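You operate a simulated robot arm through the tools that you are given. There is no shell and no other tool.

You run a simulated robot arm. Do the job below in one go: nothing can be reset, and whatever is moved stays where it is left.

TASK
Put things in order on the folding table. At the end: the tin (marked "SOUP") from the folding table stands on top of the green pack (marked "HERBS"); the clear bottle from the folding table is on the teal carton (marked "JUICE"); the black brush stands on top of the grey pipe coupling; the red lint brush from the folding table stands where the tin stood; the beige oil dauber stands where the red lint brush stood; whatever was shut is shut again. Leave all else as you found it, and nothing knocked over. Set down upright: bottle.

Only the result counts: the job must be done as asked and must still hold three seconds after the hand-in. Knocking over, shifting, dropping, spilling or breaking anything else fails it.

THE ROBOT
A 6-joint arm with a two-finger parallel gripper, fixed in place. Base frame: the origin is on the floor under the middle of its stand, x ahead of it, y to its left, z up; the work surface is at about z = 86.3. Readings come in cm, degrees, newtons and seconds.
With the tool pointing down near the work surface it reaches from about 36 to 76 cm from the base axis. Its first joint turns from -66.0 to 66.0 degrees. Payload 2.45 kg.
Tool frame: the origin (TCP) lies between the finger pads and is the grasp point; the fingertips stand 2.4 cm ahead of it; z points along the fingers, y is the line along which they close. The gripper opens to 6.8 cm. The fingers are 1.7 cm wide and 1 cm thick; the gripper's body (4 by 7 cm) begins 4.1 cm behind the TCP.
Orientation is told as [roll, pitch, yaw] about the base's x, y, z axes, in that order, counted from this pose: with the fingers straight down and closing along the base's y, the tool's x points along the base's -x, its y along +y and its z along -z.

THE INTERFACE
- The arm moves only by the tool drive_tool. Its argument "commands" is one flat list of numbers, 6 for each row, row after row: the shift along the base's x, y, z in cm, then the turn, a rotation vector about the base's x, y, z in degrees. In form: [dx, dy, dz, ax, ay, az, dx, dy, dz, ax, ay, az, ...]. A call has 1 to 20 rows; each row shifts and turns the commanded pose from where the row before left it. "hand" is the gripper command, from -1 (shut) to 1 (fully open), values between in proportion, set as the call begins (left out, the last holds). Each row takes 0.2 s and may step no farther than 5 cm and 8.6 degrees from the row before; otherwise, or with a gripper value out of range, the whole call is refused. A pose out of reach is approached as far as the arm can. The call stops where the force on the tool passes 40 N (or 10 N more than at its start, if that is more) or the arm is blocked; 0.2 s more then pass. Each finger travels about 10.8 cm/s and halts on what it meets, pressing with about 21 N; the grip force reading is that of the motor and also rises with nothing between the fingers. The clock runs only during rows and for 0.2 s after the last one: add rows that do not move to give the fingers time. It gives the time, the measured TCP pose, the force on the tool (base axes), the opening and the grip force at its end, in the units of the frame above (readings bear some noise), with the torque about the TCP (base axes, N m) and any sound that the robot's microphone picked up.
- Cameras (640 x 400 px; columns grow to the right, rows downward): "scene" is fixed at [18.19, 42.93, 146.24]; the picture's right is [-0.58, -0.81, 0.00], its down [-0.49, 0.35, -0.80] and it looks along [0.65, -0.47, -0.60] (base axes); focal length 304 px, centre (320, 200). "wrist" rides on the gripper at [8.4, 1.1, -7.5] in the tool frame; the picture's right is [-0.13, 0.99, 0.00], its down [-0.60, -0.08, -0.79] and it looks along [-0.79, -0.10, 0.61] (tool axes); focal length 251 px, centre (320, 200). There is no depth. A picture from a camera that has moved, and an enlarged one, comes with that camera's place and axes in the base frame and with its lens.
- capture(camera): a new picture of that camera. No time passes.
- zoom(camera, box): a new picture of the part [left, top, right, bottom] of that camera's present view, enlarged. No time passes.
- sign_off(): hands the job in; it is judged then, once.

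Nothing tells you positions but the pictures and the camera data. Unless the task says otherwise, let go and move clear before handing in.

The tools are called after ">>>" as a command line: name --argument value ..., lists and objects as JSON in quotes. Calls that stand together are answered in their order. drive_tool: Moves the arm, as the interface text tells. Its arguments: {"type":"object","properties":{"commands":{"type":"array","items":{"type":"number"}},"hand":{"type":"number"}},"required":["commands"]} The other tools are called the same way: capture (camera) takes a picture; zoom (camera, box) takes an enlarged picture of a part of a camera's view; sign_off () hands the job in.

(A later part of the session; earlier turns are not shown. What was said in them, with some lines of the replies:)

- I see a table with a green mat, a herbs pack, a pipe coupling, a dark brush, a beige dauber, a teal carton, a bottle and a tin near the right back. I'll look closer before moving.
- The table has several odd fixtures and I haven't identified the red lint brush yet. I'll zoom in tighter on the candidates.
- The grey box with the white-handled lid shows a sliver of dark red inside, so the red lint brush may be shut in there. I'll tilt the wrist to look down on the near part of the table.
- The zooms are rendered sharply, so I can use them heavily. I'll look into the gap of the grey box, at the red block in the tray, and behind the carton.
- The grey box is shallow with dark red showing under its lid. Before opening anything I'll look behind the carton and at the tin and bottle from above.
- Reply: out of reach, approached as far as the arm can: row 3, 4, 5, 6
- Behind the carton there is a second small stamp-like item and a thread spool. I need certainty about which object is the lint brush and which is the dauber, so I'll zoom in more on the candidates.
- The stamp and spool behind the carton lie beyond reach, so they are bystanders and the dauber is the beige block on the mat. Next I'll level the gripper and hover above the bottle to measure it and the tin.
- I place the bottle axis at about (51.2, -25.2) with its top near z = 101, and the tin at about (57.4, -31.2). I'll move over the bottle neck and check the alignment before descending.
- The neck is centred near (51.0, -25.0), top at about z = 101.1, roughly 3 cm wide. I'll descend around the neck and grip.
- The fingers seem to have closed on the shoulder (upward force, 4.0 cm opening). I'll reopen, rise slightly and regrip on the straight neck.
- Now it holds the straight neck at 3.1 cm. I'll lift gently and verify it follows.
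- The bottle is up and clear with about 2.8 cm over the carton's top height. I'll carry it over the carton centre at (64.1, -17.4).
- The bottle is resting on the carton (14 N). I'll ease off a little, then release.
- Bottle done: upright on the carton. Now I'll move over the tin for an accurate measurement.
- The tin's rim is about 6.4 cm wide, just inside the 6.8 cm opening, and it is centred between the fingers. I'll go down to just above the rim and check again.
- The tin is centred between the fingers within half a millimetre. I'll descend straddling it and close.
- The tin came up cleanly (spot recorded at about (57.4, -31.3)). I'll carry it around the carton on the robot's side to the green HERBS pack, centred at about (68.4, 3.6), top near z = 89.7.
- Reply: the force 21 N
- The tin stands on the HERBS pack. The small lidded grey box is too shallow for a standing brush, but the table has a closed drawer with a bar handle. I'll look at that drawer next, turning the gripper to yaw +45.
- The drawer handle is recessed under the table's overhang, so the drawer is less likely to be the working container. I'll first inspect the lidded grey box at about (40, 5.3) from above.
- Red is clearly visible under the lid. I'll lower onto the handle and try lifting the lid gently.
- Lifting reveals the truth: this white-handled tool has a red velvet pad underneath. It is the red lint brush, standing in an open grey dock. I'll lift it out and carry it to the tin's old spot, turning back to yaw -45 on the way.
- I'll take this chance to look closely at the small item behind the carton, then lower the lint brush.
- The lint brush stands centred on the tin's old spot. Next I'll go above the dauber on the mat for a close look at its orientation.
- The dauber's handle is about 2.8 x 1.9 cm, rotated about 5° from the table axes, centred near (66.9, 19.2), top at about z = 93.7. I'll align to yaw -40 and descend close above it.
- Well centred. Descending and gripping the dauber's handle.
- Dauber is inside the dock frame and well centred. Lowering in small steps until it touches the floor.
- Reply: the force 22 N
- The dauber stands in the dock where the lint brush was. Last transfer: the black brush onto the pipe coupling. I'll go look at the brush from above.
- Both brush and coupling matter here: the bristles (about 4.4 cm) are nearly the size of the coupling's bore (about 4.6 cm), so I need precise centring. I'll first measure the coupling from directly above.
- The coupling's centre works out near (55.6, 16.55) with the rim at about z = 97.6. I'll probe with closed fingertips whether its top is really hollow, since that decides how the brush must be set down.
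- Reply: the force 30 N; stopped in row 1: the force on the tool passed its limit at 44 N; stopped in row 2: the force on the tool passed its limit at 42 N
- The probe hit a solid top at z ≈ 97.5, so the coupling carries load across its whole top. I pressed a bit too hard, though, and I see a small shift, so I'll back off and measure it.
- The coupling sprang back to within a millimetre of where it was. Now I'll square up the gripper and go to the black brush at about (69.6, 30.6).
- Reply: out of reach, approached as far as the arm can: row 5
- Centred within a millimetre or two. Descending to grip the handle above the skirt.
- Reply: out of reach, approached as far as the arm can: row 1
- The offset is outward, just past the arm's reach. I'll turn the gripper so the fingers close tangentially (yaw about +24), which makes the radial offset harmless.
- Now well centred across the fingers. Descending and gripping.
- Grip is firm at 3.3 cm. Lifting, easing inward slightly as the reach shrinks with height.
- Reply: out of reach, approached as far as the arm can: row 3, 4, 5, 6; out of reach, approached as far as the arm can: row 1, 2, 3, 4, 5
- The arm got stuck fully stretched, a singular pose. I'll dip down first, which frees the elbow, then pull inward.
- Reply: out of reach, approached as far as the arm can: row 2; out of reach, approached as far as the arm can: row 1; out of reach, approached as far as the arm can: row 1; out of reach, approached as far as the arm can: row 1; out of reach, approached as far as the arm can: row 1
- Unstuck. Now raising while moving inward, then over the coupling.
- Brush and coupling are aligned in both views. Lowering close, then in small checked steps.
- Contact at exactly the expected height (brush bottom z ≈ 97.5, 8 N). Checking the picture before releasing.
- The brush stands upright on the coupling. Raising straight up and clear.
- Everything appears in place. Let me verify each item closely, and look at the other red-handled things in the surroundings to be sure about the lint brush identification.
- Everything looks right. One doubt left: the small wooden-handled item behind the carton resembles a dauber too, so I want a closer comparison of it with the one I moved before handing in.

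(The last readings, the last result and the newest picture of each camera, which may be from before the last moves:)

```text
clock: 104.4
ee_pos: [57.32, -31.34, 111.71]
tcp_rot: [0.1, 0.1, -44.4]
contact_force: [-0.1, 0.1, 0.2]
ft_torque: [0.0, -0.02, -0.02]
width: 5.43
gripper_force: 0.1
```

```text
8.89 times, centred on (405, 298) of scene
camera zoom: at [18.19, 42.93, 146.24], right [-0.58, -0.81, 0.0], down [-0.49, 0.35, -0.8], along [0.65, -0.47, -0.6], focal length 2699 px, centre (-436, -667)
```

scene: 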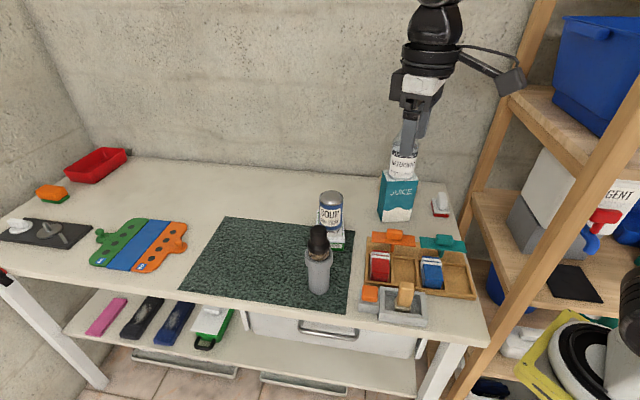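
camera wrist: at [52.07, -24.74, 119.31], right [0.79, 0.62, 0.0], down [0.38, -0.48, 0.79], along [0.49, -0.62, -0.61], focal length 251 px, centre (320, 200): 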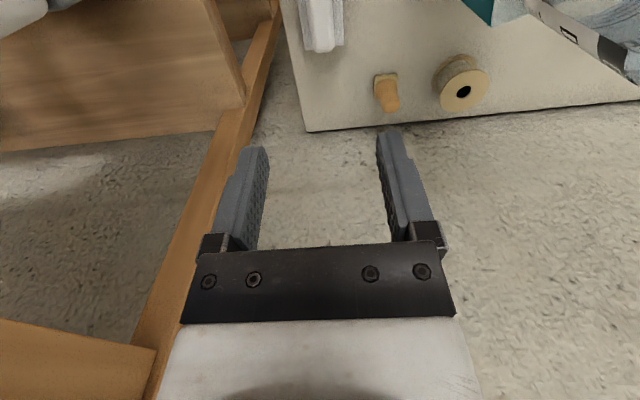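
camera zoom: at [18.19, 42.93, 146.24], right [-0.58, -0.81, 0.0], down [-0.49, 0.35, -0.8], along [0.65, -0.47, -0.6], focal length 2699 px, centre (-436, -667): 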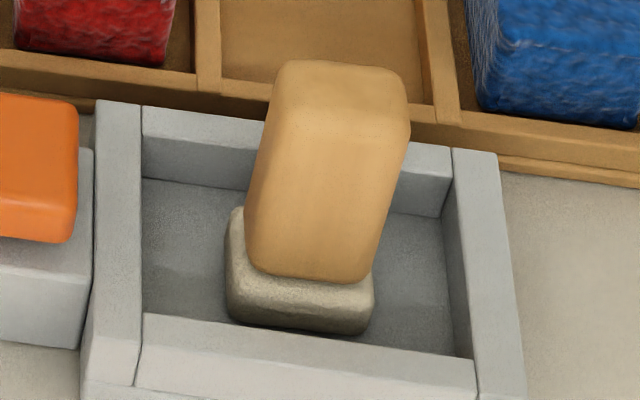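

The far item has a turned handle with a yellowish sponge pad and sits about 77 cm out, beyond reach; the cream-felt block I moved is the beige dauber. I'll retreat clear and do a last overall check.

>>> drive_tool --commands '[-2.83, 2.8, 2.5, 0, 0, 0, -2.83, 2.8, 2.5, 0, 0, 0, -2.83, 2.8, 2.5, 0, 0, 0, -2.83, 2.8, 2.5, 0, 0, 0, 0, 4, 1, 0, 0, 0, 0, 4, 1, 0, 0, 0, 0, 4, 1, 0, 0, 0, 0, 0, 0, 0, 0, 0]'

>>> capture --camera "scene"

>>> zoom --camera "scene" --box '[280, 110, 480, 330]'

>>> capture --camera "wrist"

```text
clock: 106.2
ee_pos: [46.04, -8.13, 124.77]
tcp_rot: [-0.1, 0.1, -44.4]
contact_force: [-0.4, 0.4, 0.5]
ft_torque: [-0.01, 0.0, 0.02]
width: 5.45
gripper_force: 0.1
```

```text
taken
```

scene: 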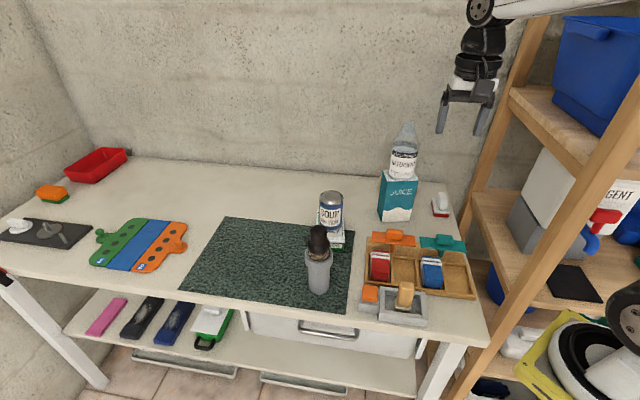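

```text
1.82 times, centred on (380, 220) of scene
camera zoom: at [18.19, 42.93, 146.24], right [-0.58, -0.81, 0.0], down [-0.49, 0.35, -0.8], along [0.65, -0.47, -0.6], focal length 552 px, centre (211, 164)
```

zoom: 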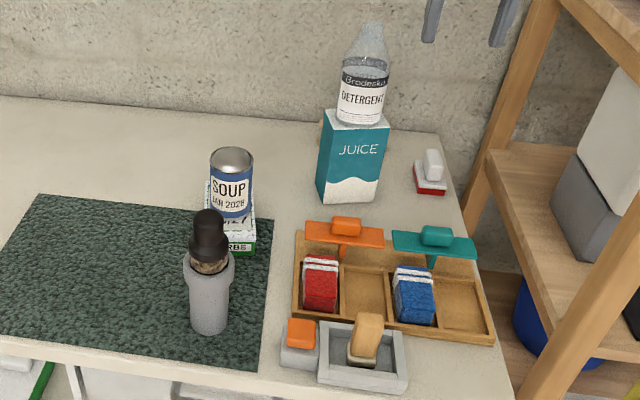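

```text
taken
camera wrist: at [40.77, -1.41, 132.25], right [0.79, 0.62, 0.0], down [0.38, -0.48, 0.79], along [0.49, -0.62, -0.61], focal length 251 px, centre (320, 200)
```

wrist: 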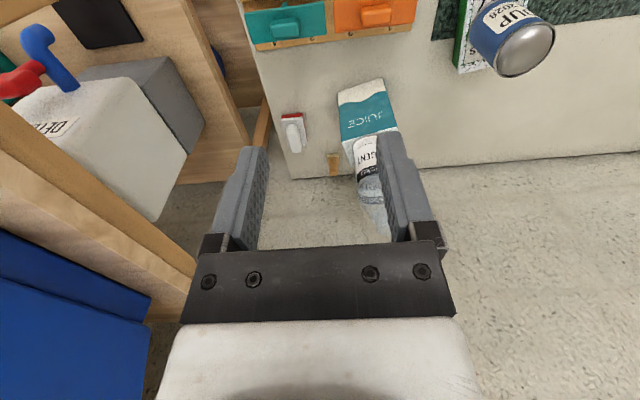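

The final check shows everything where the task asks:
- The tin stands on the HERBS pack.
- The bottle is upright on the JUICE carton.
- The black brush stands on the pipe coupling.
- The lint brush is on the tin's old spot, and the dauber is in the grey dock where the lint brush stood.

I never opened the drawer. The gripper is empty and clear, so I'm handing in.

>>> sign_off

```text
The job is handed in.
```

I've handed the job in. In my last pictures everything was where you asked, upright and with nothing knocked over. I don't have the judge's result.

- **Tin:** it stands on the green HERBS pack.
- **Clear bottle:** it stands upright on the teal JUICE carton.
- **Black brush:** it stands on the grey pipe coupling.
- **Red lint brush:** it stands where the tin stood, within about half a centimetre.
- **Beige oil dauber:** it stands in the small grey frame on the table where the lint brush stood.
- **Anything shut:** I didn't open anything, and the drawer under the table is still shut.

Three points could matter to the judging:

- **Lint brush identity:** I took it to be the white-handled tool with a red pad. The red only showed clearly once I lifted it out of the grey frame.
- **Dauber identity:** I used the block with a cream pad from the green mat. A similar wooden-handled item with a yellowish pad stands behind the carton, about 77 cm out and just beyond reach, so I left it alone.
- **Pipe coupling:** I pressed on it with closed fingertips to test its top and pushed too hard, up to 44 N. It tilted, then settled back within about a millimetre of where it was.
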